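You operate a simulated robot arm through the tools that you are given. There is no shell and no other tool.

Carry out the task below with a simulated two-armed robot. There is one attempt and no reset: what you move stays moved.

TASK
Pack the teal adapter in its carton and seal it with green tape.
Fine: pull the adapter out of the orange frame and put it in the carton marked ADAPTERS; close both flaps before the tape goes on their seam; leave the other adapters.

The check looks at the end state, three seconds after you hand in, the way a careful person would. Anything else that was tipped, shoved, dropped, spilled or broken makes it a failure. Lids that push on must go on centred and level and be pressed home; caps that screw on are set level and turned clockwise until they are tight.

THE ROBOT
Two 7-joint arms with fingered hands on one trunk that stands fixed in place. Base frame: the origin is at the foot of the trunk, x ahead of it, y to its left, z up; the work surface is at about z = 800. Readings come in mm, degrees, newtons and seconds.
The left shoulder is at [80, 241, 1342], the right one opposite. Each reaches about 1128 mm from its shoulder. Payload 4.9 kg a hand.
Tool frame (each hand has its own): the origin (TCP) lies between the finger pads and is the grasp point; the fingertips stand 32 mm ahead of it; z points along the fingers, y is the line along which they close. The gripper opens to 200 mm; its body begins 89 mm behind the TCP. The gripper is a hand of 4 fingers: y runs from the thumb to the fingers, the wrist lies at [0, 0, -267] in the tool frame, and closing takes about 1.5 s.
Orientation is that of the tool frame in the base frame, as a unit quaternion [w, x, y, z]. With the fingers straight down and closing along the base's y, the tool's x points along the base's -x, its y along +y and its z along -z.

THE INTERFACE
- The arms move only by the tool servo_tool. It takes "left_deltas", "right_deltas" or both (then of equal length, played together; a hand with none holds still); each is a list of rows, each an object (a shift or turn left out is 0, a gripper value left out holds the last) with "xyz": the shift along the tool's x, y, z in mm, a list of three; "dr": the turn, a rotation vector about the tool's x, y, z in rad, a list of three; "hand": the opening in per cent of the stroke, from 0 (shut) to 100 (fully open). In form: [{"xyz": [x, y, z], "dr": [ax, ay, az], "hand": hand}, ...]. A call has 1 to 20 rows; each row shifts and turns the commanded pose from where the row before left it, along the tool's axes as they then stand. Rows are played at 5 a second. More than 50 mm and 8.6 degrees between two rows, or a gripper value outside its range, and nothing of the call is played. A pose out of reach is approached as far as the arm can. The call stops where the force on the tool passes 40 N (or 10 N more than at its start, if that is more) or the arm is blocked; 0.2 s more then pass. Each finger travels about 72 mm/s and halts on what it meets, pressing with about 33 N; the grip force reading is that of the motor and also rises with nothing between the fingers. The clock runs only during rows and for 0.2 s after the last one: add rows that do not move to give the fingers time. The reply holds the time, the measured pose of the TCP, the force on the tool along the base axes, the opening and the grip force, in the units named above and with some noise, with the torque about the TCP (base axes, N m) and any sound that the robot's microphone picked up.
- Cameras (640 x 400 px; columns grow to the right, rows downward): "scene" is now at [107.9, 37.4, 1508.4]; the picture's right is [0.43, -0.90, -0.00], its down [-0.59, -0.28, -0.76] and it looks along [0.69, 0.33, -0.65] (base axes); focal length 313 px, centre (320, 200). "left" rides on the left gripper at [-69, -69, -116] in its tool frame; the picture's right is [0.71, -0.71, 0.00], its down [0.54, 0.54, -0.64] and it looks along [0.45, 0.45, 0.77] (tool axes); focal length 226 px, centre (320, 200). "right" rides on the right gripper at [69, -69, -116] in its tool frame; the picture's right is [0.71, 0.71, 0.00], its down [-0.54, 0.54, -0.64] and it looks along [-0.45, 0.45, 0.77] (tool axes); focal length 226 px, centre (320, 200). There is no depth. A picture from a camera that has moved, and an enlarged one, comes with that camera's place and axes in the base frame and with its lens.
- get_image(camera): a new picture of that camera. The clock stands still meanwhile.
- raise_lower(by): slides the trunk up (or, below 0, down) by that many mm; the arms and the scene camera ride with it, the base frame stays. It gives what a move gives, with no picture.
- hand_shape(shape, hand): the hand has 4 fingers and takes this shape, open, in about a second: jaw (thumb against the fingers, like two jaws); tri (thumb and two fingers); tip (a fingertip pinch); poke (one finger out to press); point (the index stretched); flat (the hand flat); cup (the hand cupped); fist (a fist). The gripper value then closes the fingers along that shape, each until it touches; the sizes above hold for jaw. It gives what a move gives, with no picture.
- head_to(pan, tilt): turns the head with the scene camera to pan (to the left, within 86 degrees either way) and tilt (down, from -29 to 69), counted from straight ahead of the robot. It gives what a move gives.
- zoom(camera, box): a new picture of the part [left, top, right, bottom] of that camera's present view, enlarged. The clock stands still meanwhile.
- job_done(): hands the job in; it is judged then, once.

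Places have to be worked out from the pictures, the camera data and where the tool is seen. Open the grippers and draw the arms clear of the work before you hand the job in, unless the task says otherwise.

The tools are called after ">>>" as a command line: name --argument value ..., lists and objects as JSON in quotes. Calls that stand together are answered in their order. servo_tool: Moves the arms, as the interface text tells. Its arguments: {"type":"object","properties":{"left_deltas":{"type":"array","items":{"type":"object","properties":{"xyz":{"type":"array","items":{"type":"number"}},"dr":{"type":"array","items":{"type":"number"}},"hand":{"type":"number"}}}},"right_deltas":{"type":"array","items":{"type":"object","properties":{"xyz":{"type":"array","items":{"type":"number"}},"dr":{"type":"array","items":{"type":"number"}},"hand":{"type":"number"}}}}},"required":[]} The other tools are called the same way: raise_lower (by) moves the trunk up or down; hand_shape (shape, hand) gives the hand a shape; head_to (pan, tilt) turns the head that bears the scene camera; get_image (camera) takes a picture; zoom (camera, box) takes an enlarged picture of a part of a camera's view; job_done () hands the job in.

At the start:

```text
t: 0.0
left_tcp_pos: [508.8, 411.7, 1241.7]
left_ee_rot: [0.0, -0.001, 1.0, 0.0]
left_ft_force: [0.0, -0.5, 0.8]
left_wrist_torque: [-0.02, -0.01, 0.0]
left_finger_gap: 200.0
left_gripper_force: 0.1
left_shape: jaw
right_tcp_pos: [749.7, -73.2, 1236.2]
right_ee_rot: [0.0, 0.0, 1.0, 0.0]
right_ft_force: [0.0, 0.9, 0.1]
right_wrist_torque: [-0.06, -0.01, -0.02]
right_finger_gap: 199.9
right_gripper_force: 0.1
right_shape: jaw
trunk travel left (down, up): [-250.0, 590.0]
head pan, tilt (commanded): [25.4, 40.4]
```

scene: 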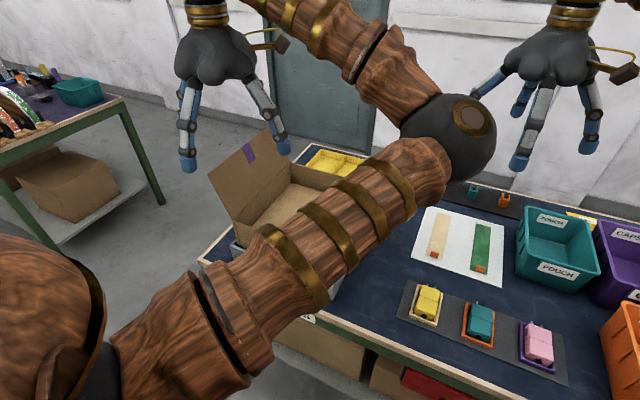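
right: 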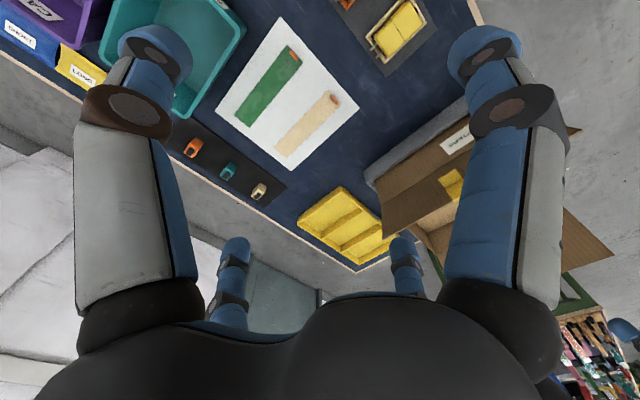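
left: 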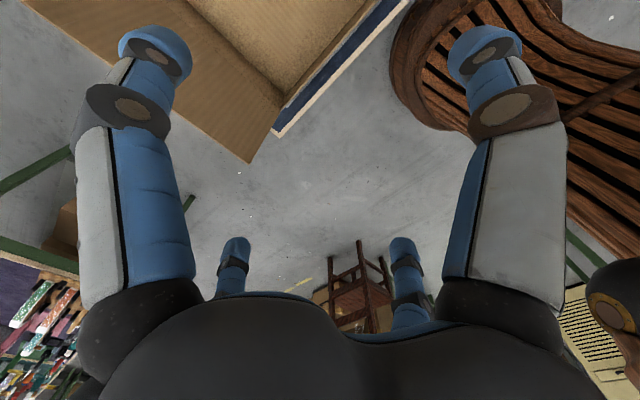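

The first pictures show the adapters in coloured frames on a dark mat, tape strips on a white card and a carton partly hidden by the left arm. I look closer at each before moving.

>>> zoom --camera "scene" --box '[380, 170, 640, 400]'

>>> zoom --camera "scene" --box '[190, 110, 400, 340]'

>>> zoom --camera "right" --box '[150, 0, 480, 280]'

```text
1.74 times, centred on (510, 285) of scene
camera zoom: at [107.9, 37.4, 1508.4], right [0.43, -0.9, 0.0], down [-0.59, -0.28, -0.76], along [0.69, 0.33, -0.65], focal length 544 px, centre (-10, 52)
```

zoom: 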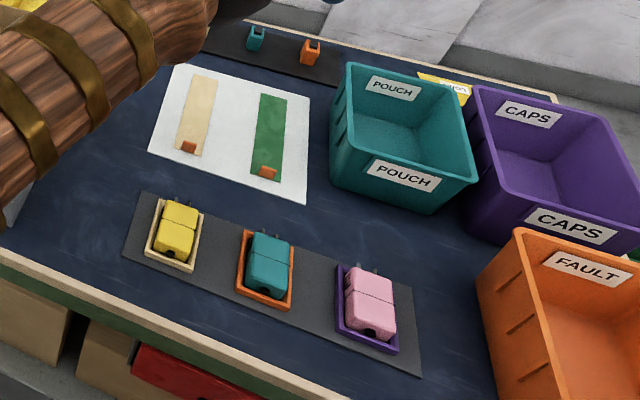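

```text
1.74 times, centred on (295, 225) of scene
camera zoom: at [107.9, 37.4, 1508.4], right [0.43, -0.9, 0.0], down [-0.59, -0.28, -0.76], along [0.69, 0.33, -0.65], focal length 544 px, centre (364, 156)
```

zoom: 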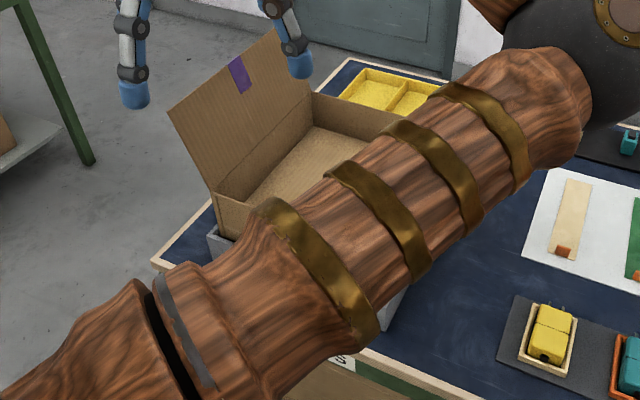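

```text
1.43 times, centred on (315, 140) of right
camera zoom: at [680.7, -142.5, 1352.3], right [-0.71, 0.71, 0.0], down [0.54, 0.54, 0.64], along [0.45, 0.45, -0.77], focal length 323 px, centre (327, 286)
```

zoom: 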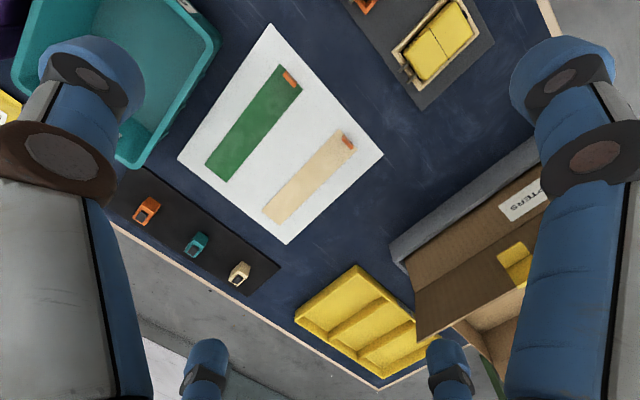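

The left arm's upper link hides the carton from the head camera. I draw the left hand up and to the left to see whether that clears the view.

>>> servo_tool --left_deltas '[{"xyz": [30, 40, 0]}, {"xyz": [30, 40, 0]}, {"xyz": [30, 40, 0]}, {"xyz": [30, 40, 0]}, {"xyz": [30, 40, 0]}]'

>>> get_image --camera "scene"

>>> get_image --camera "left"

```text
t: 1.2
left_tcp_pos: [360.1, 613.9, 1240.0]
left_ee_rot: [-0.001, 0.002, 1.0, -0.001]
left_ft_force: [-0.3, 0.4, -0.4]
left_wrist_torque: [-0.04, 0.03, 0.01]
left_finger_gap: 199.7
left_gripper_force: 0.0
left_shape: jaw
right_tcp_pos: [748.2, -71.5, 1235.9]
right_ee_rot: [0.0, -0.001, 1.0, -0.001]
right_ft_force: [-0.8, 1.1, 0.4]
right_wrist_torque: [-0.06, -0.04, 0.0]
right_finger_gap: 199.7
right_gripper_force: 0.1
right_shape: jaw
trunk travel left (down, up): [-250.0, 590.0]
head pan, tilt (commanded): [25.4, 40.4]
```

```text
taken
camera scene: at [106.8, 40.3, 1508.5], right [0.43, -0.9, 0.0], down [-0.58, -0.28, -0.76], along [0.69, 0.33, -0.65], focal length 313 px, centre (320, 200)
```

scene: 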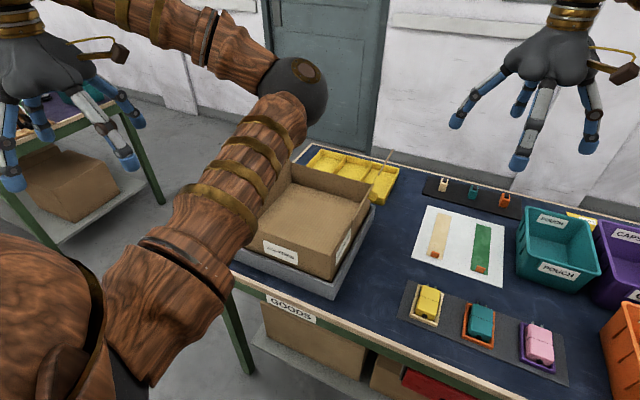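

```text
taken
camera left: at [429.1, 544.5, 1357.4], right [-0.71, -0.71, 0.0], down [-0.54, 0.54, 0.64], along [-0.45, 0.45, -0.77], focal length 226 px, centre (320, 200)
```

left: 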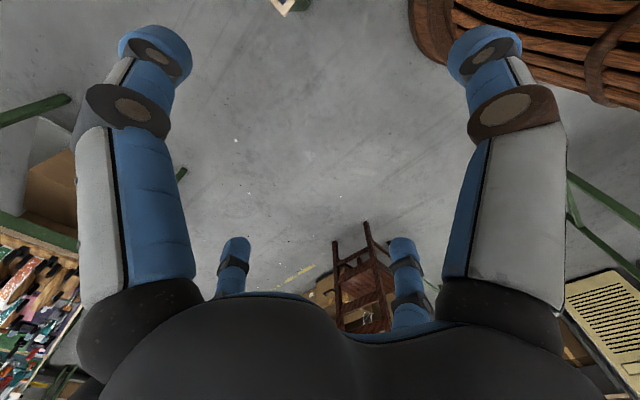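

The carton is mostly clear now. I zoom in on it and on the row of small connectors and adapters for detail.

>>> zoom --camera "scene" --box '[220, 130, 420, 310]'

>>> zoom --camera "scene" --box '[400, 270, 580, 390]'

>>> zoom --camera "scene" --box '[400, 170, 540, 290]'

>>> zoom --camera "right" --box '[340, 60, 640, 300]'

```text
2.22 times, centred on (320, 220) of scene
camera zoom: at [106.8, 40.3, 1508.5], right [0.43, -0.9, 0.0], down [-0.58, -0.28, -0.76], along [0.69, 0.33, -0.65], focal length 695 px, centre (320, 156)
```

zoom: 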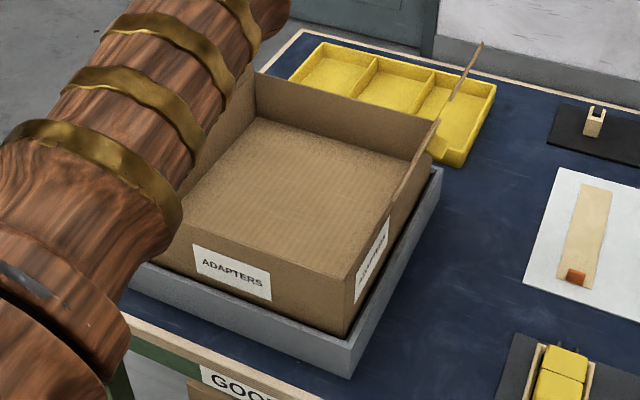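

```text
3.33 times, centred on (490, 330) of scene
camera zoom: at [106.8, 40.3, 1508.5], right [0.43, -0.9, 0.0], down [-0.58, -0.28, -0.76], along [0.69, 0.33, -0.65], focal length 1042 px, centre (-247, -233)
```

zoom: 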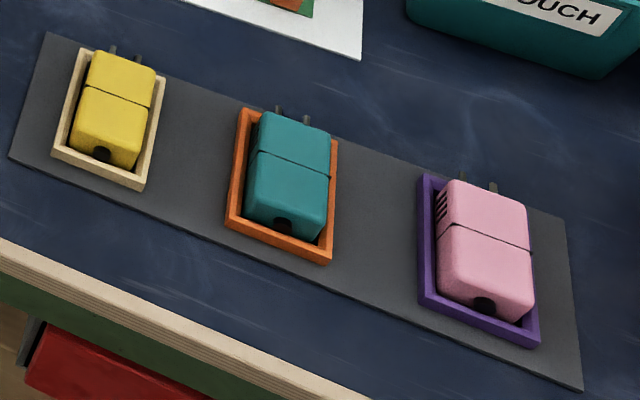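

```text
3.33 times, centred on (470, 230) of scene
camera zoom: at [106.8, 40.3, 1508.5], right [0.43, -0.9, 0.0], down [-0.58, -0.28, -0.76], along [0.69, 0.33, -0.65], focal length 1042 px, centre (-180, 100)
```

zoom: 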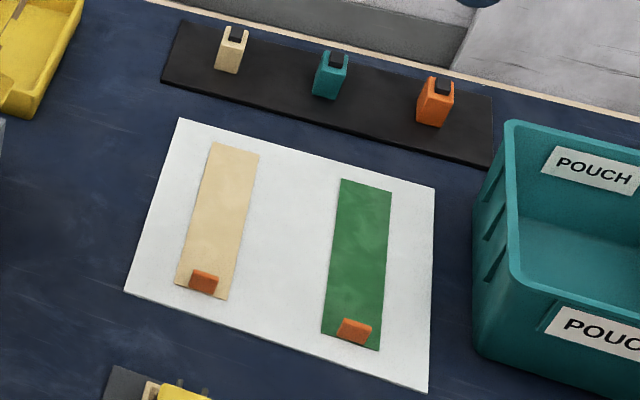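

```text
1.67 times, centred on (490, 180) of right
camera zoom: at [679.5, -139.8, 1353.2], right [-0.71, 0.71, 0.0], down [0.54, 0.54, 0.64], along [0.46, 0.45, -0.77], focal length 377 px, centre (37, 233)
```

zoom: 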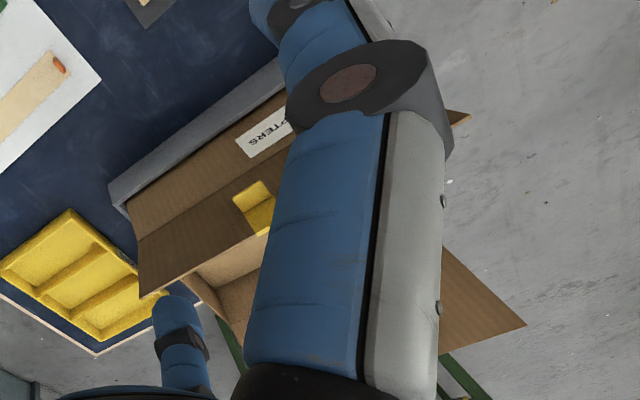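

I zoom tighter on the carton to read its corners and flaps.

>>> zoom --camera "scene" --box '[225, 150, 385, 250]'

>>> zoom --camera "scene" --box '[225, 210, 385, 310]'

```text
4.00 times, centred on (305, 200) of scene
camera zoom: at [106.8, 40.3, 1508.5], right [0.43, -0.9, 0.0], down [-0.58, -0.28, -0.76], along [0.69, 0.33, -0.65], focal length 1251 px, centre (380, 200)
```

zoom: 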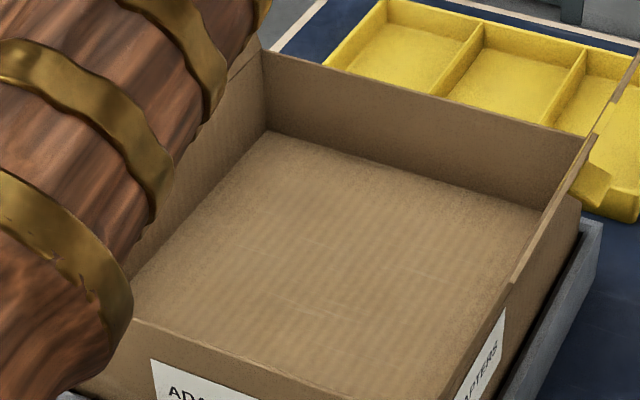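

```text
4.00 times, centred on (305, 260) of scene
camera zoom: at [106.8, 40.3, 1508.5], right [0.43, -0.9, 0.0], down [-0.58, -0.28, -0.76], along [0.69, 0.33, -0.65], focal length 1251 px, centre (380, -40)
```

zoom: 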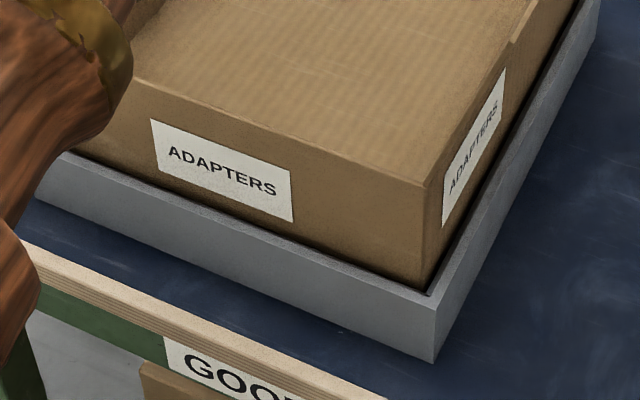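

The carton stands in a grey tray, roughly x 535–830, y 215–490, rim z≈946, with one flap on each long side (y sides) so the seam runs along x; the green strip lies at x 766–967, y −107…−151, and the orange frame is centred near [601, −140]. I draw the right hand off to the right and bring the left hand across, high, toward the adapters.

>>> servo_tool --right_deltas '[{"xyz": [30, -40, 0]}, {"xyz": [30, -40, 0]}, {"xyz": [30, -40, 0]}, {"xyz": [30, -40, 0]}, {"xyz": [30, -40, 0]}, {"xyz": [0, -40, 0]}, {"xyz": [0, -40, 0]}, {"xyz": [0, -40, 0]}]'

>>> servo_tool --left_deltas '[{"xyz": [-15, -45, 0]}, {"xyz": [-15, -45, 0]}, {"xyz": [-15, -45, 0]}, {"xyz": [-15, -45, 0]}, {"xyz": [-15, -45, 0]}, {"xyz": [-15, -45, 0]}, {"xyz": [-15, -45, 0]}, {"xyz": [-15, -45, 0]}]'

>>> get_image --camera "scene"

>>> get_image --camera "left"

```text
t: 3.0
left_tcp_pos: [359.7, 609.0, 1241.5]
left_ee_rot: [0.0, 0.0, 1.0, 0.0]
left_ft_force: [-0.4, -0.7, 1.2]
left_wrist_torque: [0.04, 0.02, -0.03]
left_finger_gap: 199.9
left_gripper_force: 0.0
left_shape: jaw
right_tcp_pos: [598.8, -395.4, 1237.9]
right_ee_rot: [0.0, -0.001, 1.0, 0.0]
right_ft_force: [0.3, -0.5, -0.8]
right_wrist_torque: [0.05, -0.01, 0.02]
right_finger_gap: 199.7
right_gripper_force: 0.1
right_shape: jaw
trunk travel left (down, up): [-250.0, 590.0]
head pan, tilt (commanded): [25.4, 40.4]
```

```text
t: 4.8
left_tcp_pos: [478.9, 247.6, 1242.6]
left_ee_rot: [0.0, 0.0, 1.0, 0.0]
left_ft_force: [-0.8, -0.7, 0.4]
left_wrist_torque: [0.12, 0.05, 0.0]
left_finger_gap: 199.6
left_gripper_force: 0.0
left_shape: jaw
right_tcp_pos: [600.0, -396.1, 1237.8]
right_ee_rot: [0.001, 0.0, 1.0, 0.001]
right_ft_force: [-0.3, 0.2, -0.8]
right_wrist_torque: [0.03, 0.03, 0.02]
right_finger_gap: 199.8
right_gripper_force: 0.1
right_shape: jaw
trunk travel left (down, up): [-250.0, 590.0]
head pan, tilt (commanded): [25.4, 40.4]
```

```text
taken
camera scene: at [107.0, 34.9, 1508.6], right [0.43, -0.9, 0.0], down [-0.58, -0.28, -0.76], along [0.69, 0.33, -0.65], focal length 313 px, centre (320, 200)
```

scene: 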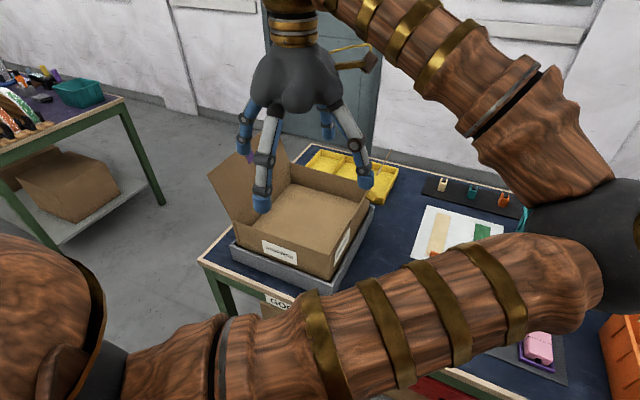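

```text
taken
camera left: at [548.5, 177.7, 1359.8], right [-0.71, -0.71, 0.0], down [-0.54, 0.54, 0.64], along [-0.46, 0.46, -0.77], focal length 226 px, centre (320, 200)
```

left: 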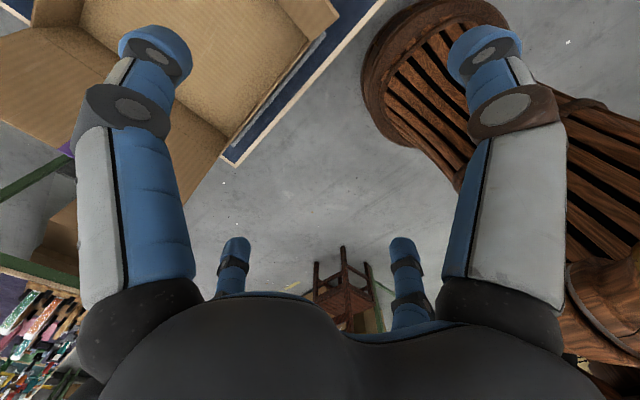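

The left elbow swings far to the right when that hand comes inboard, so I check how the right arm is posed before choosing which hand does the picking.

>>> head_to --pan -30 --tilt 25

>>> get_image --camera "scene"

>>> get_image --camera "right"

```text
t: 6.0
left_tcp_pos: [479.3, 249.4, 1240.6]
left_ee_rot: [0.0, 0.0, 1.0, 0.0]
left_ft_force: [-0.1, -0.2, 0.4]
left_wrist_torque: [0.02, -0.02, 0.0]
left_finger_gap: 200.1
left_gripper_force: 0.0
left_shape: jaw
right_tcp_pos: [601.6, -393.8, 1237.5]
right_ee_rot: [0.001, 0.0, 1.0, 0.0]
right_ft_force: [-0.2, -0.1, -0.1]
right_wrist_torque: [0.0, 0.01, 0.01]
right_finger_gap: 199.7
right_gripper_force: 0.0
right_shape: jaw
trunk travel left (down, up): [-250.0, 590.0]
head pan, tilt (commanded): [-30.0, 25.0]
```

```text
taken
camera scene: at [111.2, -45.2, 1532.3], right [-0.5, -0.87, 0.0], down [-0.37, 0.21, -0.91], along [0.79, -0.45, -0.42], focal length 313 px, centre (320, 200)
```

scene: 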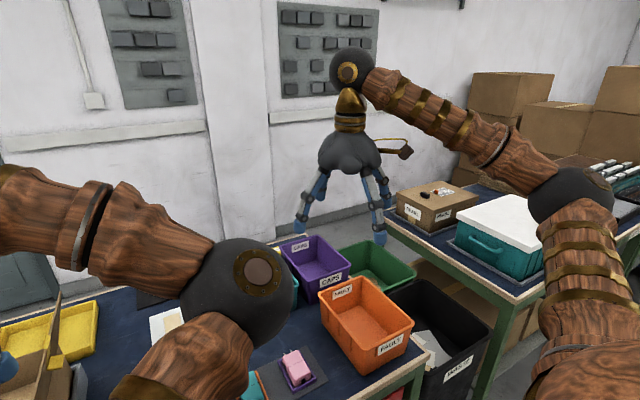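

```text
taken
camera right: at [530.7, -463.0, 1353.2], right [-0.71, 0.71, 0.0], down [0.54, 0.54, 0.64], along [0.45, 0.45, -0.77], focal length 226 px, centre (320, 200)
```

right: 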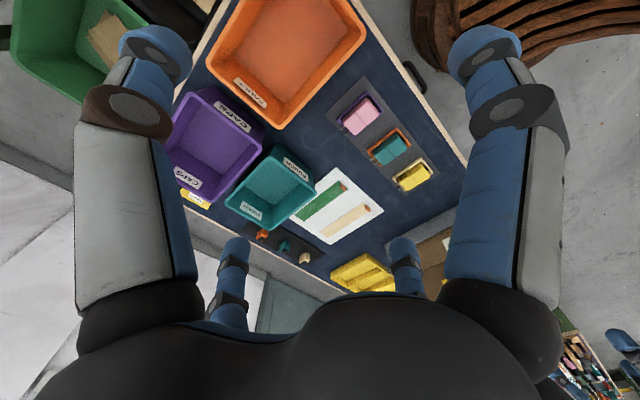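

The right arm's elbow lies outward to the right, so the right hand suits the adapter and the tape, and the left hand suits the left flap. I send the left hand back out to the left, well clear of the carton, keeping it high.

>>> servo_tool --left_deltas '[{"xyz": [15, 45, 0]}, {"xyz": [15, 45, 0]}, {"xyz": [15, 45, 0]}, {"xyz": [15, 45, 0]}, {"xyz": [15, 45, 0]}, {"xyz": [15, 45, 0]}, {"xyz": [15, 45, 0]}, {"xyz": [15, 45, 0]}, {"xyz": [15, 45, 0]}, {"xyz": [15, 45, 0]}, {"xyz": [15, 45, 0]}, {"xyz": [15, 45, 0]}]'

>>> head_to --pan 10 --tilt 40

>>> get_image --camera "scene"

```text
t: 8.6
left_tcp_pos: [299.6, 794.0, 1239.1]
left_ee_rot: [0.0, 0.001, 1.0, -0.001]
left_ft_force: [-0.3, 1.2, 0.1]
left_wrist_torque: [-0.06, 0.03, 0.0]
left_finger_gap: 199.8
left_gripper_force: 0.0
left_shape: jaw
right_tcp_pos: [600.2, -391.7, 1239.1]
right_ee_rot: [0.001, 0.0, 1.0, 0.0]
right_ft_force: [0.4, -0.8, 0.6]
right_wrist_torque: [-0.03, -0.04, 0.01]
right_finger_gap: 199.7
right_gripper_force: 0.2
right_shape: jaw
trunk travel left (down, up): [-250.0, 590.0]
head pan, tilt (commanded): [-30.0, 25.0]
```

```text
t: 9.7
left_tcp_pos: [298.7, 790.4, 1240.6]
left_ee_rot: [-0.001, 0.0, 1.0, 0.0]
left_ft_force: [-0.8, 0.0, 0.6]
left_wrist_torque: [-0.03, -0.03, 0.02]
left_finger_gap: 200.0
left_gripper_force: 0.0
left_shape: jaw
right_tcp_pos: [598.9, -392.8, 1236.9]
right_ee_rot: [0.0, 0.0, 1.0, -0.001]
right_ft_force: [-0.5, -0.6, 0.2]
right_wrist_torque: [0.02, 0.01, -0.01]
right_finger_gap: 200.1
right_gripper_force: 0.1
right_shape: jaw
trunk travel left (down, up): [-250.0, 590.0]
head pan, tilt (commanded): [10.0, 40.0]
```

```text
taken
camera scene: at [114.8, 16.1, 1509.0], right [0.17, -0.98, 0.0], down [-0.63, -0.11, -0.77], along [0.75, 0.13, -0.64], focal length 313 px, centre (320, 200)
```

scene: 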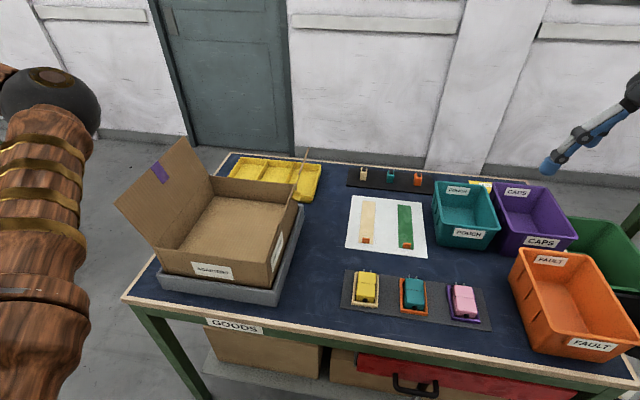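

Now the whole workspace is in view. I take enlargements of the carton, the adapters and the tapes to measure them.

>>> zoom --camera "scene" --box '[100, 130, 324, 310]'

>>> zoom --camera "scene" --box '[340, 260, 500, 340]'

>>> zoom --camera "scene" --box '[340, 185, 440, 265]'

```text
2.22 times, centred on (212, 220) of scene
camera zoom: at [114.8, 16.1, 1509.0], right [0.17, -0.98, 0.0], down [-0.63, -0.11, -0.77], along [0.75, 0.13, -0.64], focal length 695 px, centre (560, 156)
```

zoom: 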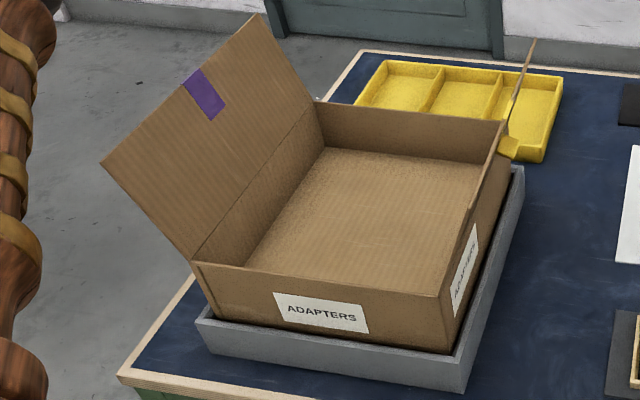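

```text
4.00 times, centred on (420, 300) of scene
camera zoom: at [114.8, 16.1, 1509.0], right [0.17, -0.98, 0.0], down [-0.63, -0.11, -0.77], along [0.75, 0.13, -0.64], focal length 1251 px, centre (-80, -200)
```

zoom: 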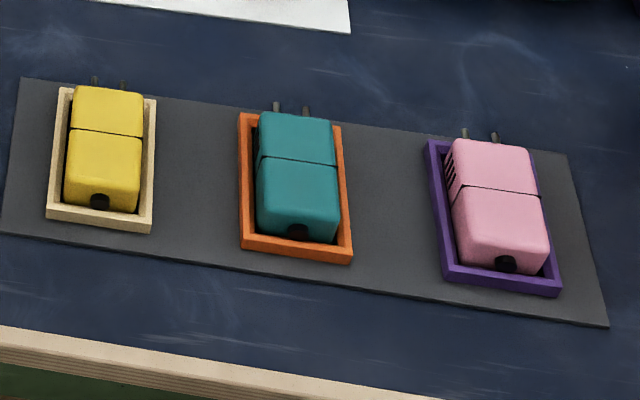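

```text
5.00 times, centred on (390, 225) of scene
camera zoom: at [114.8, 16.1, 1509.0], right [0.17, -0.98, 0.0], down [-0.63, -0.11, -0.77], along [0.75, 0.13, -0.64], focal length 1564 px, centre (-30, 75)
```

zoom: 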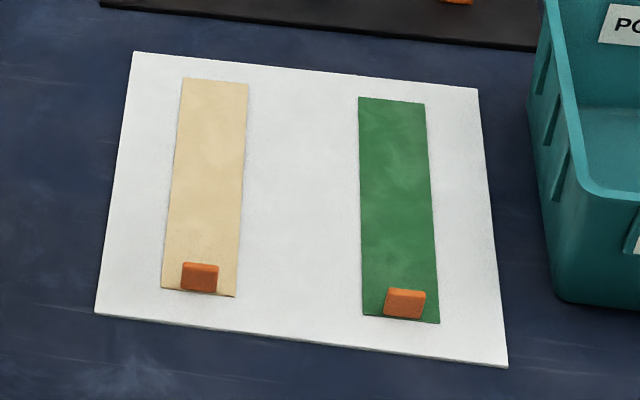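

Readings from this view agree with before: carton top x 537–835, y 214–487, rim z≈946, flaps leaning outward about 20°, seam at y≈350; orange frame centred at about [600, −138]. I move the right hand over the teal adapter, first sideways, then partway down.

>>> servo_tool --right_deltas '[{"xyz": [0, 43, 0]}, {"xyz": [0, 43, 0]}, {"xyz": [0, 43, 0]}, {"xyz": [0, 43, 0]}, {"xyz": [0, 43, 0]}, {"xyz": [0, 40, 0]}, {"xyz": [0, 0, 45]}, {"xyz": [0, 0, 45]}, {"xyz": [0, 0, 45]}, {"xyz": [0, 0, 45]}, {"xyz": [0, 0, 45]}]'

>>> get_image --camera "right"

>>> get_image --camera "scene"

```text
t: 12.1
left_tcp_pos: [300.6, 790.9, 1240.9]
left_ee_rot: [0.001, 0.0, 1.0, -0.001]
left_ft_force: [0.3, 0.1, -0.1]
left_wrist_torque: [-0.05, 0.02, -0.01]
left_finger_gap: 200.0
left_gripper_force: 0.1
left_shape: jaw
right_tcp_pos: [600.7, -138.5, 1012.1]
right_ee_rot: [0.0, 0.0, 1.0, 0.0]
right_ft_force: [0.5, -0.2, -0.9]
right_wrist_torque: [0.01, 0.02, -0.01]
right_finger_gap: 199.7
right_gripper_force: 0.1
right_shape: jaw
trunk travel left (down, up): [-250.0, 590.0]
head pan, tilt (commanded): [10.0, 40.0]
```

```text
taken
camera right: at [530.9, -207.6, 1127.2], right [-0.71, 0.71, 0.0], down [0.54, 0.54, 0.64], along [0.45, 0.45, -0.77], focal length 226 px, centre (320, 200)
```

right: 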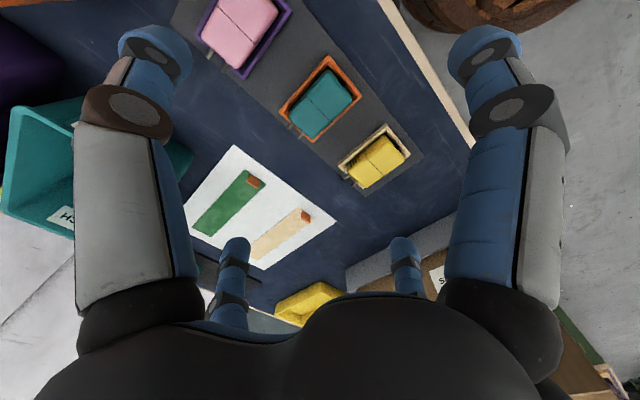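

```text
taken
camera scene: at [115.7, 15.7, 1509.1], right [0.17, -0.98, 0.0], down [-0.63, -0.11, -0.77], along [0.75, 0.13, -0.64], focal length 313 px, centre (320, 200)
```

scene: 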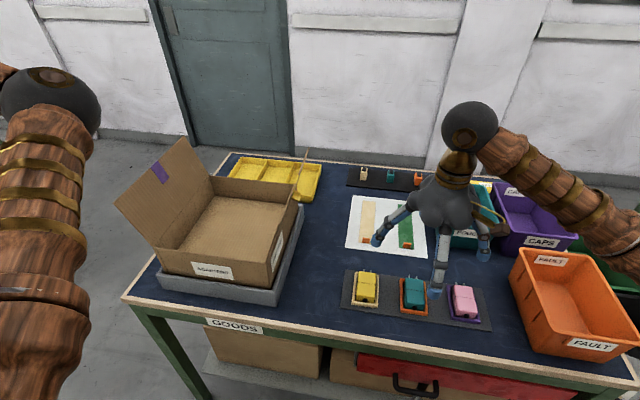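

The hand's fingers are spread about 200 mm, which would land on the neighbouring adapters, so I narrow it at this height first and look at how the fingers then sit.

>>> servo_tool --right_deltas '[{"hand": 38}, {"hand": 38}, {"hand": 38}, {"hand": 38}, {"hand": 38}, {"hand": 38}]'

>>> get_image --camera "right"

>>> zoom --camera "scene" --box '[340, 180, 540, 340]'

```text
t: 13.5
left_tcp_pos: [300.1, 791.3, 1239.7]
left_ee_rot: [0.0, 0.0, 1.0, 0.0]
left_ft_force: [0.1, -0.5, -0.4]
left_wrist_torque: [0.02, -0.01, -0.01]
left_finger_gap: 199.8
left_gripper_force: 0.1
left_shape: jaw
right_tcp_pos: [600.5, -138.3, 1011.5]
right_ee_rot: [0.001, 0.0, 1.0, 0.0]
right_ft_force: [-0.1, 0.3, -0.1]
right_wrist_torque: [-0.03, -0.01, -0.03]
right_finger_gap: 76.2
right_gripper_force: 0.0
right_shape: jaw
trunk travel left (down, up): [-250.0, 590.0]
head pan, tilt (commanded): [10.0, 40.0]
```

```text
taken
camera right: at [530.4, -207.4, 1127.7], right [-0.71, 0.71, 0.0], down [0.54, 0.54, 0.64], along [0.45, 0.45, -0.77], focal length 226 px, centre (320, 200)
```

right: 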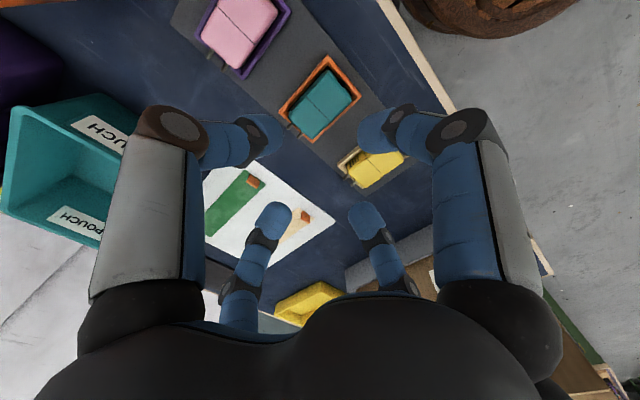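

```text
2.50 times, centred on (440, 260) of scene
camera zoom: at [115.0, 15.9, 1509.0], right [0.17, -0.98, 0.0], down [-0.63, -0.11, -0.77], along [0.75, 0.13, -0.64], focal length 782 px, centre (20, 50)
```

zoom: 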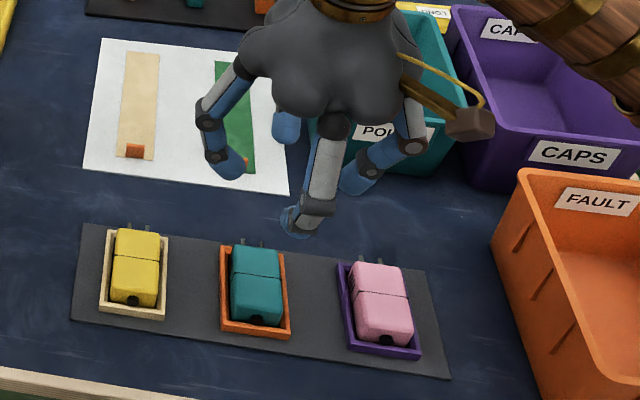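

In jaw shape all four fingers close from four sides, which would catch the ends of the frame. I try the pinch shape to see whether it gives a clean two-sided grip along y.

>>> hand_shape --hand "right" --shape "tip"

>>> get_image --camera "right"

>>> zoom --camera "scene" --box '[340, 180, 540, 340]'

```text
t: 14.4
left_tcp_pos: [300.3, 790.9, 1240.5]
left_ee_rot: [0.0, 0.001, 1.0, 0.0]
left_ft_force: [-0.2, 0.2, -0.5]
left_wrist_torque: [0.01, 0.03, 0.01]
left_finger_gap: 199.7
left_gripper_force: 0.0
left_shape: jaw
right_tcp_pos: [600.9, -137.5, 1011.7]
right_ee_rot: [0.0, 0.0, 1.0, 0.0]
right_ft_force: [-0.2, 0.0, 0.0]
right_wrist_torque: [0.0, 0.0, 0.01]
right_finger_gap: 199.7
right_gripper_force: 0.1
right_shape: tip
trunk travel left (down, up): [-250.0, 590.0]
head pan, tilt (commanded): [10.0, 40.0]
```

```text
taken
camera right: at [530.4, -207.4, 1127.7], right [-0.71, 0.71, 0.0], down [0.54, 0.54, 0.64], along [0.45, 0.45, -0.77], focal length 226 px, centre (320, 200)
```

right: 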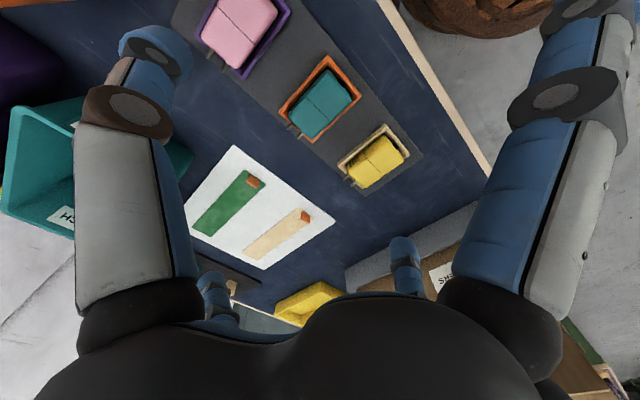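

```text
2.50 times, centred on (440, 260) of scene
camera zoom: at [115.0, 15.9, 1509.0], right [0.17, -0.98, 0.0], down [-0.63, -0.11, -0.77], along [0.75, 0.13, -0.64], focal length 782 px, centre (20, 50)
```

zoom: 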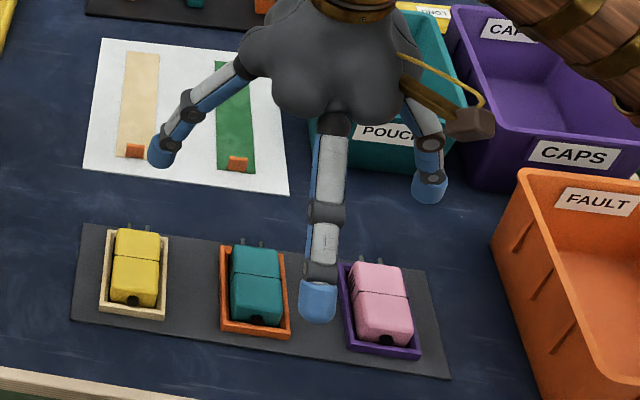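

In this shape the ±x fingers splay outward out of the way. I close partway to check that only the ±y pair closes.

>>> servo_tool --right_deltas '[{"hand": 38}, {"hand": 38}, {"hand": 38}, {"hand": 38}, {"hand": 38}, {"hand": 38}]'

>>> get_image --camera "right"

>>> zoom --camera "scene" --box '[340, 180, 540, 340]'

```text
t: 15.8
left_tcp_pos: [299.6, 791.5, 1240.9]
left_ee_rot: [0.001, 0.0, 1.0, 0.0]
left_ft_force: [0.5, 0.3, -0.7]
left_wrist_torque: [0.01, 0.02, -0.01]
left_finger_gap: 199.9
left_gripper_force: 0.0
left_shape: jaw
right_tcp_pos: [599.5, -139.4, 1012.1]
right_ee_rot: [0.001, 0.0, 1.0, 0.0]
right_ft_force: [0.4, -0.3, 0.6]
right_wrist_torque: [0.01, 0.02, 0.04]
right_finger_gap: 76.7
right_gripper_force: 0.1
right_shape: tip
trunk travel left (down, up): [-250.0, 590.0]
head pan, tilt (commanded): [10.0, 40.0]
```

```text
taken
camera right: at [530.4, -207.4, 1127.7], right [-0.71, 0.71, 0.0], down [0.54, 0.54, 0.64], along [0.45, 0.45, -0.77], focal length 226 px, centre (320, 200)
```

right: 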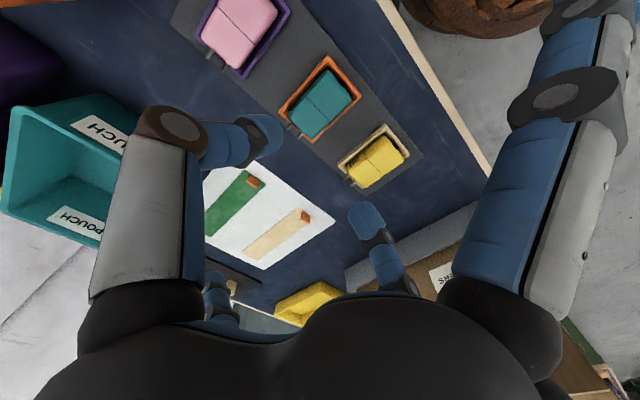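

```text
2.50 times, centred on (440, 260) of scene
camera zoom: at [115.0, 15.9, 1509.0], right [0.17, -0.98, 0.0], down [-0.63, -0.11, -0.77], along [0.75, 0.13, -0.64], focal length 782 px, centre (20, 50)
```

zoom: 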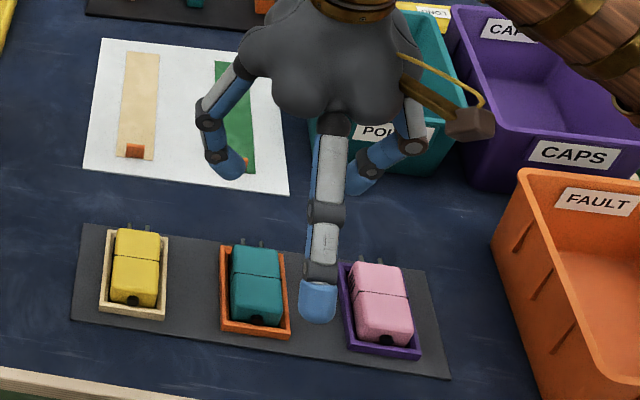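

Only the thumb and the opposing finger close in this shape, which is what I want. I zoom the right camera on the adapter to triangulate its top height and centre.

>>> zoom --camera "right" --box '[260, 40, 380, 160]'

>>> zoom --camera "scene" --box '[390, 265, 440, 325]'

```text
3.33 times, centred on (320, 100) of right
camera zoom: at [530.4, -207.4, 1127.7], right [-0.71, 0.71, 0.0], down [0.54, 0.54, 0.64], along [0.45, 0.45, -0.77], focal length 754 px, centre (320, 533)
```

zoom: 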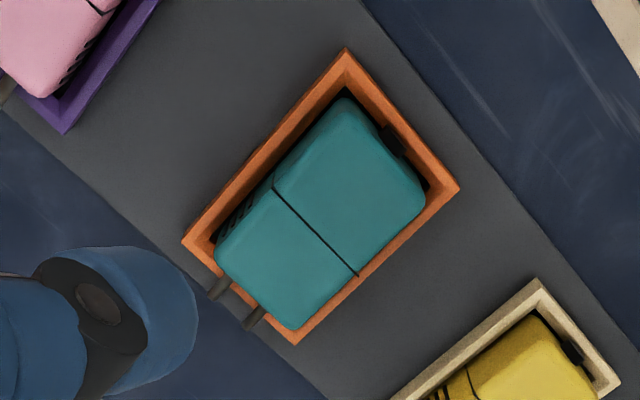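

```text
6.67 times, centred on (415, 295) of scene
camera zoom: at [115.0, 15.9, 1509.0], right [0.17, -0.98, 0.0], down [-0.63, -0.11, -0.77], along [0.75, 0.13, -0.64], focal length 2085 px, centre (-313, -433)
```

zoom: 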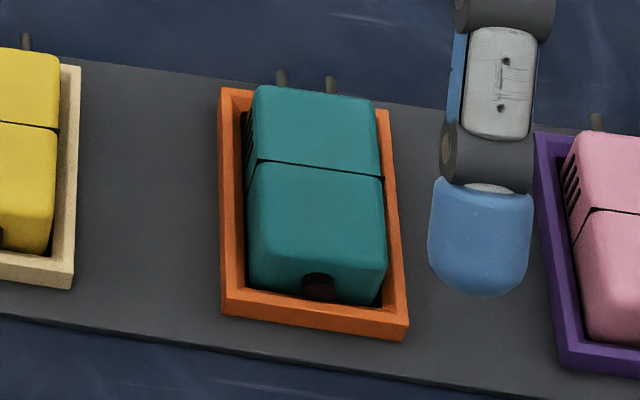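

Triangulating gives the teal body at x 562–634, y −116…−160, top z≈835, with the frame rim near z≈815. I lower the hand to TCP z≈880 with an 84 mm opening and check the fingers clear the neighbours.

>>> servo_tool --right_deltas '[{"xyz": [1, 0, 33], "hand": 42}, {"xyz": [0, 0, 33], "hand": 42}, {"xyz": [0, 0, 33], "hand": 42}, {"xyz": [0, 0, 33], "hand": 42}]'

>>> get_image --camera "right"

>>> zoom --camera "scene" --box '[340, 220, 500, 340]'

```text
t: 16.8
left_tcp_pos: [300.0, 790.8, 1241.2]
left_ee_rot: [0.0, 0.0, 1.0, 0.001]
left_ft_force: [0.2, 0.0, -0.7]
left_wrist_torque: [0.04, 0.03, 0.01]
left_finger_gap: 200.1
left_gripper_force: 0.1
left_shape: jaw
right_tcp_pos: [599.2, -139.0, 879.2]
right_ee_rot: [0.0, 0.001, 1.0, 0.0]
right_ft_force: [-0.1, -1.0, 0.3]
right_wrist_torque: [-0.02, 0.01, -0.01]
right_finger_gap: 83.6
right_gripper_force: 0.1
right_shape: tip
trunk travel left (down, up): [-250.0, 590.0]
head pan, tilt (commanded): [10.0, 40.0]
```

```text
taken
camera right: at [529.5, -207.9, 995.1], right [-0.71, 0.71, 0.0], down [0.54, 0.54, 0.64], along [0.45, 0.46, -0.77], focal length 226 px, centre (320, 200)
```

right: 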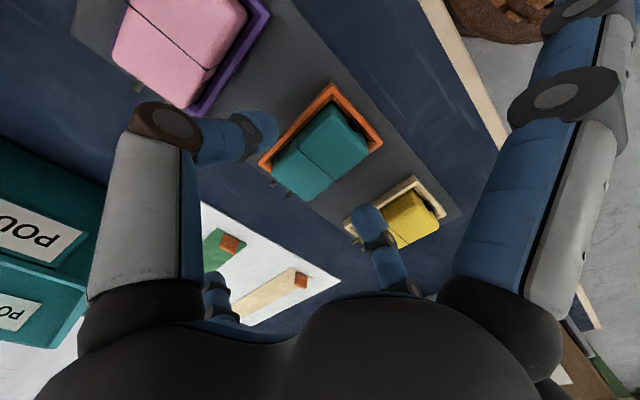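

```text
3.33 times, centred on (420, 280) of scene
camera zoom: at [115.4, 15.5, 1509.1], right [0.17, -0.98, 0.0], down [-0.63, -0.11, -0.77], along [0.75, 0.13, -0.64], focal length 1042 px, centre (-13, -67)
```

zoom: 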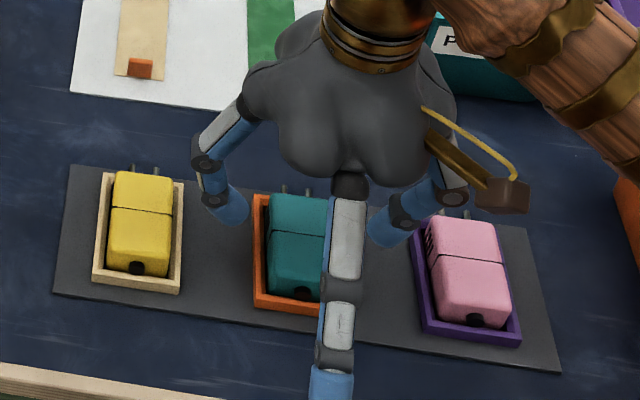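

The thumb and finger stand in the gaps either side of the orange frame. I lower a further 27 mm to TCP z≈852 so the tips stay just above the frame's rim.

>>> servo_tool --right_deltas '[{"xyz": [0, 1, 14], "hand": 42}, {"xyz": [0, 0, 13], "hand": 42}, {"xyz": [0, 0, 0], "hand": 42}]'

>>> get_image --camera "right"

>>> zoom --camera "scene" --box '[350, 240, 490, 340]'

```text
t: 17.6
left_tcp_pos: [298.4, 792.4, 1240.2]
left_ee_rot: [0.0, 0.001, 1.0, 0.0]
left_ft_force: [-0.5, 0.2, 0.1]
left_wrist_torque: [0.01, 0.0, 0.02]
left_finger_gap: 200.0
left_gripper_force: 0.0
left_shape: jaw
right_tcp_pos: [598.4, -137.8, 852.3]
right_ee_rot: [0.001, 0.0, 1.0, 0.0]
right_ft_force: [0.8, 0.5, 0.8]
right_wrist_torque: [-0.01, -0.03, 0.0]
right_finger_gap: 83.7
right_gripper_force: 0.1
right_shape: tip
trunk travel left (down, up): [-250.0, 590.0]
head pan, tilt (commanded): [10.0, 40.0]
```

```text
taken
camera right: at [529.3, -206.5, 968.5], right [-0.71, 0.71, 0.0], down [0.54, 0.54, 0.64], along [0.45, 0.45, -0.77], focal length 226 px, centre (320, 200)
```

right: 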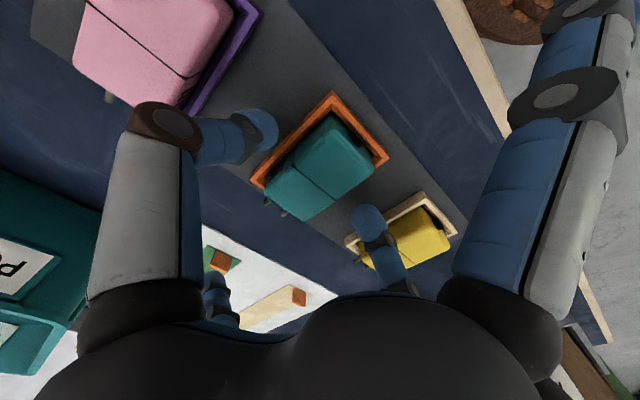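

```text
4.00 times, centred on (420, 290) of scene
camera zoom: at [114.9, 16.0, 1509.0], right [0.17, -0.98, 0.0], down [-0.63, -0.11, -0.77], along [0.75, 0.13, -0.64], focal length 1251 px, centre (-80, -160)
```

zoom: 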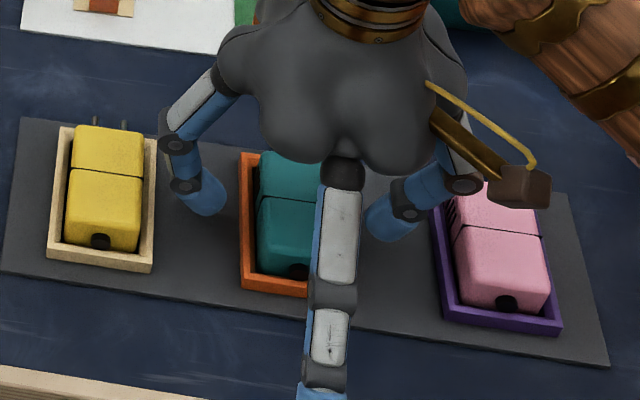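

No contact so far and the body is centred between the tips. I close the pinch on the adapter.

>>> servo_tool --right_deltas '[{"hand": 28}, {"hand": 24}, {"hand": 20}, {"hand": 12}, {"hand": 12}, {"hand": 12}]'

>>> get_image --camera "right"

>>> zoom --camera "scene" --box '[350, 240, 490, 340]'

```text
t: 19.0
left_tcp_pos: [300.2, 790.5, 1241.7]
left_ee_rot: [0.0, 0.0, 1.0, 0.0]
left_ft_force: [-0.2, 0.3, 0.6]
left_wrist_torque: [-0.01, -0.01, -0.01]
left_finger_gap: 199.8
left_gripper_force: 0.1
left_shape: jaw
right_tcp_pos: [599.4, -138.8, 852.7]
right_ee_rot: [0.0, -0.001, 1.0, 0.0]
right_ft_force: [-0.5, -3.5, -1.6]
right_wrist_torque: [-0.14, -0.01, -0.04]
right_finger_gap: 38.8
right_gripper_force: 33.2
right_shape: tip
trunk travel left (down, up): [-250.0, 590.0]
head pan, tilt (commanded): [10.0, 40.0]
```

```text
taken
camera right: at [529.5, -206.9, 968.3], right [-0.71, 0.71, 0.0], down [0.54, 0.54, 0.64], along [0.45, 0.45, -0.77], focal length 226 px, centre (320, 200)
```

right: 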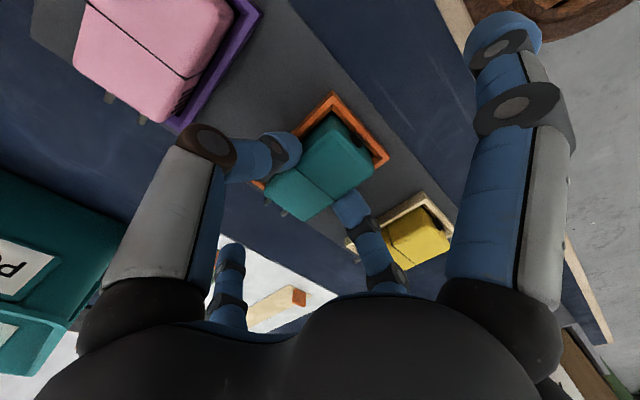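

```text
4.00 times, centred on (420, 290) of scene
camera zoom: at [115.3, 15.5, 1508.9], right [0.17, -0.98, 0.0], down [-0.63, -0.11, -0.77], along [0.75, 0.13, -0.64], focal length 1251 px, centre (-80, -160)
```

zoom: 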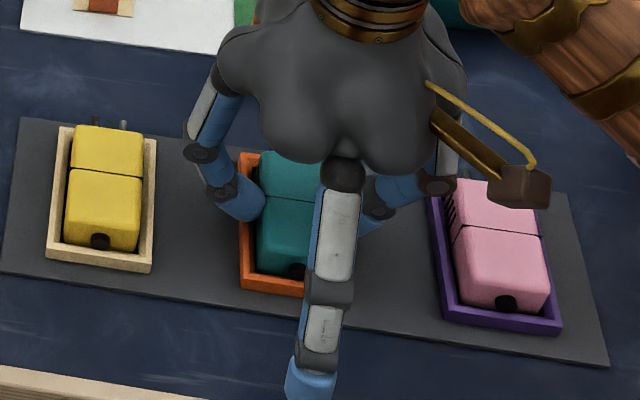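

The grip stopped on the body at 39 mm with 33 N. I lift slowly straight up and check that the frame stays behind.

>>> servo_tool --right_deltas '[{"xyz": [0, 0, -4], "hand": 8}, {"xyz": [0, 0, -6]}, {"xyz": [0, 0, -8]}, {"xyz": [0, 0, -12]}, {"xyz": [0, 0, -15]}, {"xyz": [0, 0, -15]}]'

>>> get_image --camera "right"

>>> zoom --camera "scene" --box '[350, 220, 490, 340]'

```text
t: 20.4
left_tcp_pos: [298.3, 792.1, 1240.3]
left_ee_rot: [0.0, -0.001, 1.0, 0.0]
left_ft_force: [-0.6, 0.5, -0.6]
left_wrist_torque: [0.03, -0.06, -0.02]
left_finger_gap: 200.1
left_gripper_force: 0.0
left_shape: jaw
right_tcp_pos: [598.9, -136.2, 913.9]
right_ee_rot: [0.0, 0.0, 1.0, 0.0]
right_ft_force: [0.0, 0.1, -1.2]
right_wrist_torque: [0.01, 0.0, 0.0]
right_finger_gap: 39.1
right_gripper_force: 32.5
right_shape: tip
trunk travel left (down, up): [-250.0, 590.0]
head pan, tilt (commanded): [10.0, 40.0]
```

```text
taken
camera right: at [529.2, -206.6, 1028.6], right [-0.71, 0.71, 0.0], down [0.54, 0.54, 0.64], along [0.45, 0.45, -0.77], focal length 226 px, centre (320, 200)
```

right: 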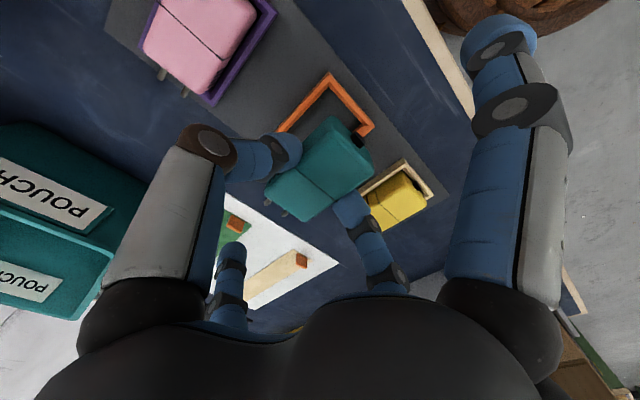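

```text
3.33 times, centred on (420, 280) of scene
camera zoom: at [114.9, 16.0, 1509.0], right [0.17, -0.98, 0.0], down [-0.63, -0.11, -0.77], along [0.75, 0.13, -0.64], focal length 1042 px, centre (-13, -67)
```

zoom: 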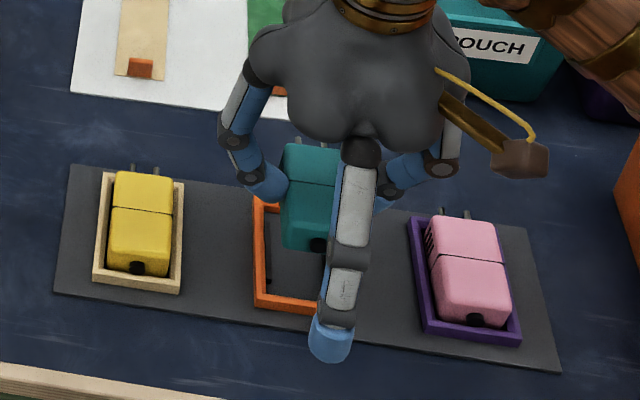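

The adapter came out cleanly, the frame and neighbours stayed put. I raise it well above the flap tops (z≈1075) while moving the left hand a bit further outboard.

>>> servo_tool --right_deltas '[{"xyz": [0, 0, -40]}, {"xyz": [0, 0, -45]}, {"xyz": [0, 0, -45]}, {"xyz": [0, 0, -45]}, {"xyz": [0, 0, -45]}, {"xyz": [0, 0, -45]}]' --left_deltas '[{"xyz": [20, 30, 0]}, {"xyz": [20, 30, 0]}, {"xyz": [20, 30, 0]}, {"xyz": [20, 30, 0]}, {"xyz": [10, 30, 0]}, {"xyz": [10, 10, 0]}]'

>>> get_image --camera "right"

>>> get_image --camera "scene"

```text
t: 21.8
left_tcp_pos: [199.0, 951.2, 1240.4]
left_ee_rot: [0.001, 0.0, 1.0, 0.0]
left_ft_force: [-0.7, 1.1, -0.7]
left_wrist_torque: [0.0, -0.04, -0.02]
left_finger_gap: 200.0
left_gripper_force: 0.0
left_shape: jaw
right_tcp_pos: [597.6, -135.8, 1179.4]
right_ee_rot: [0.0, 0.0, 1.0, -0.001]
right_ft_force: [-0.2, 0.9, -1.0]
right_wrist_torque: [0.01, 0.02, 0.01]
right_finger_gap: 39.1
right_gripper_force: 33.1
right_shape: tip
trunk travel left (down, up): [-250.0, 590.0]
head pan, tilt (commanded): [10.0, 40.0]
```

```text
taken
camera right: at [527.8, -204.6, 1294.8], right [-0.71, 0.71, 0.0], down [0.54, 0.54, 0.64], along [0.46, 0.45, -0.77], focal length 226 px, centre (320, 200)
```

right: 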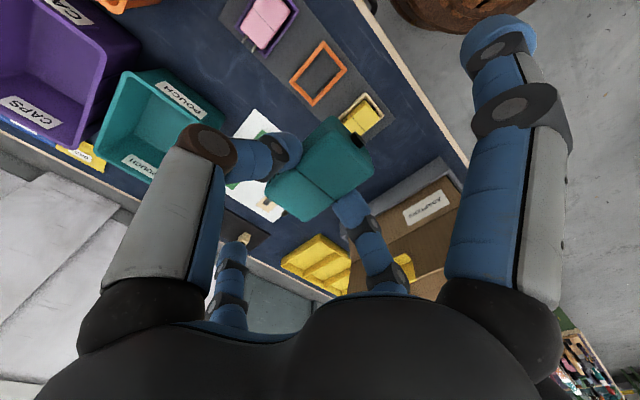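

```text
taken
camera scene: at [113.4, 16.6, 1509.0], right [0.17, -0.98, 0.0], down [-0.63, -0.11, -0.77], along [0.76, 0.13, -0.64], focal length 313 px, centre (320, 200)
```

scene: 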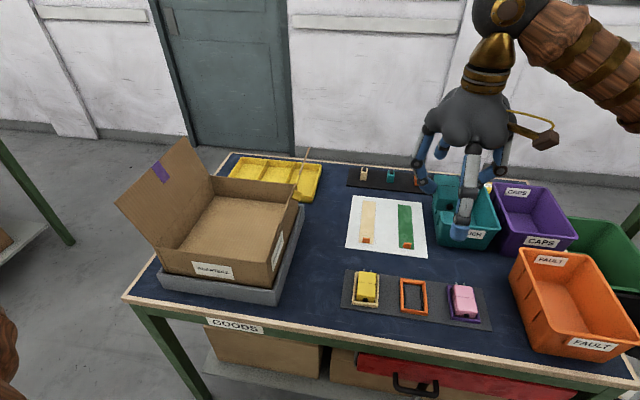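

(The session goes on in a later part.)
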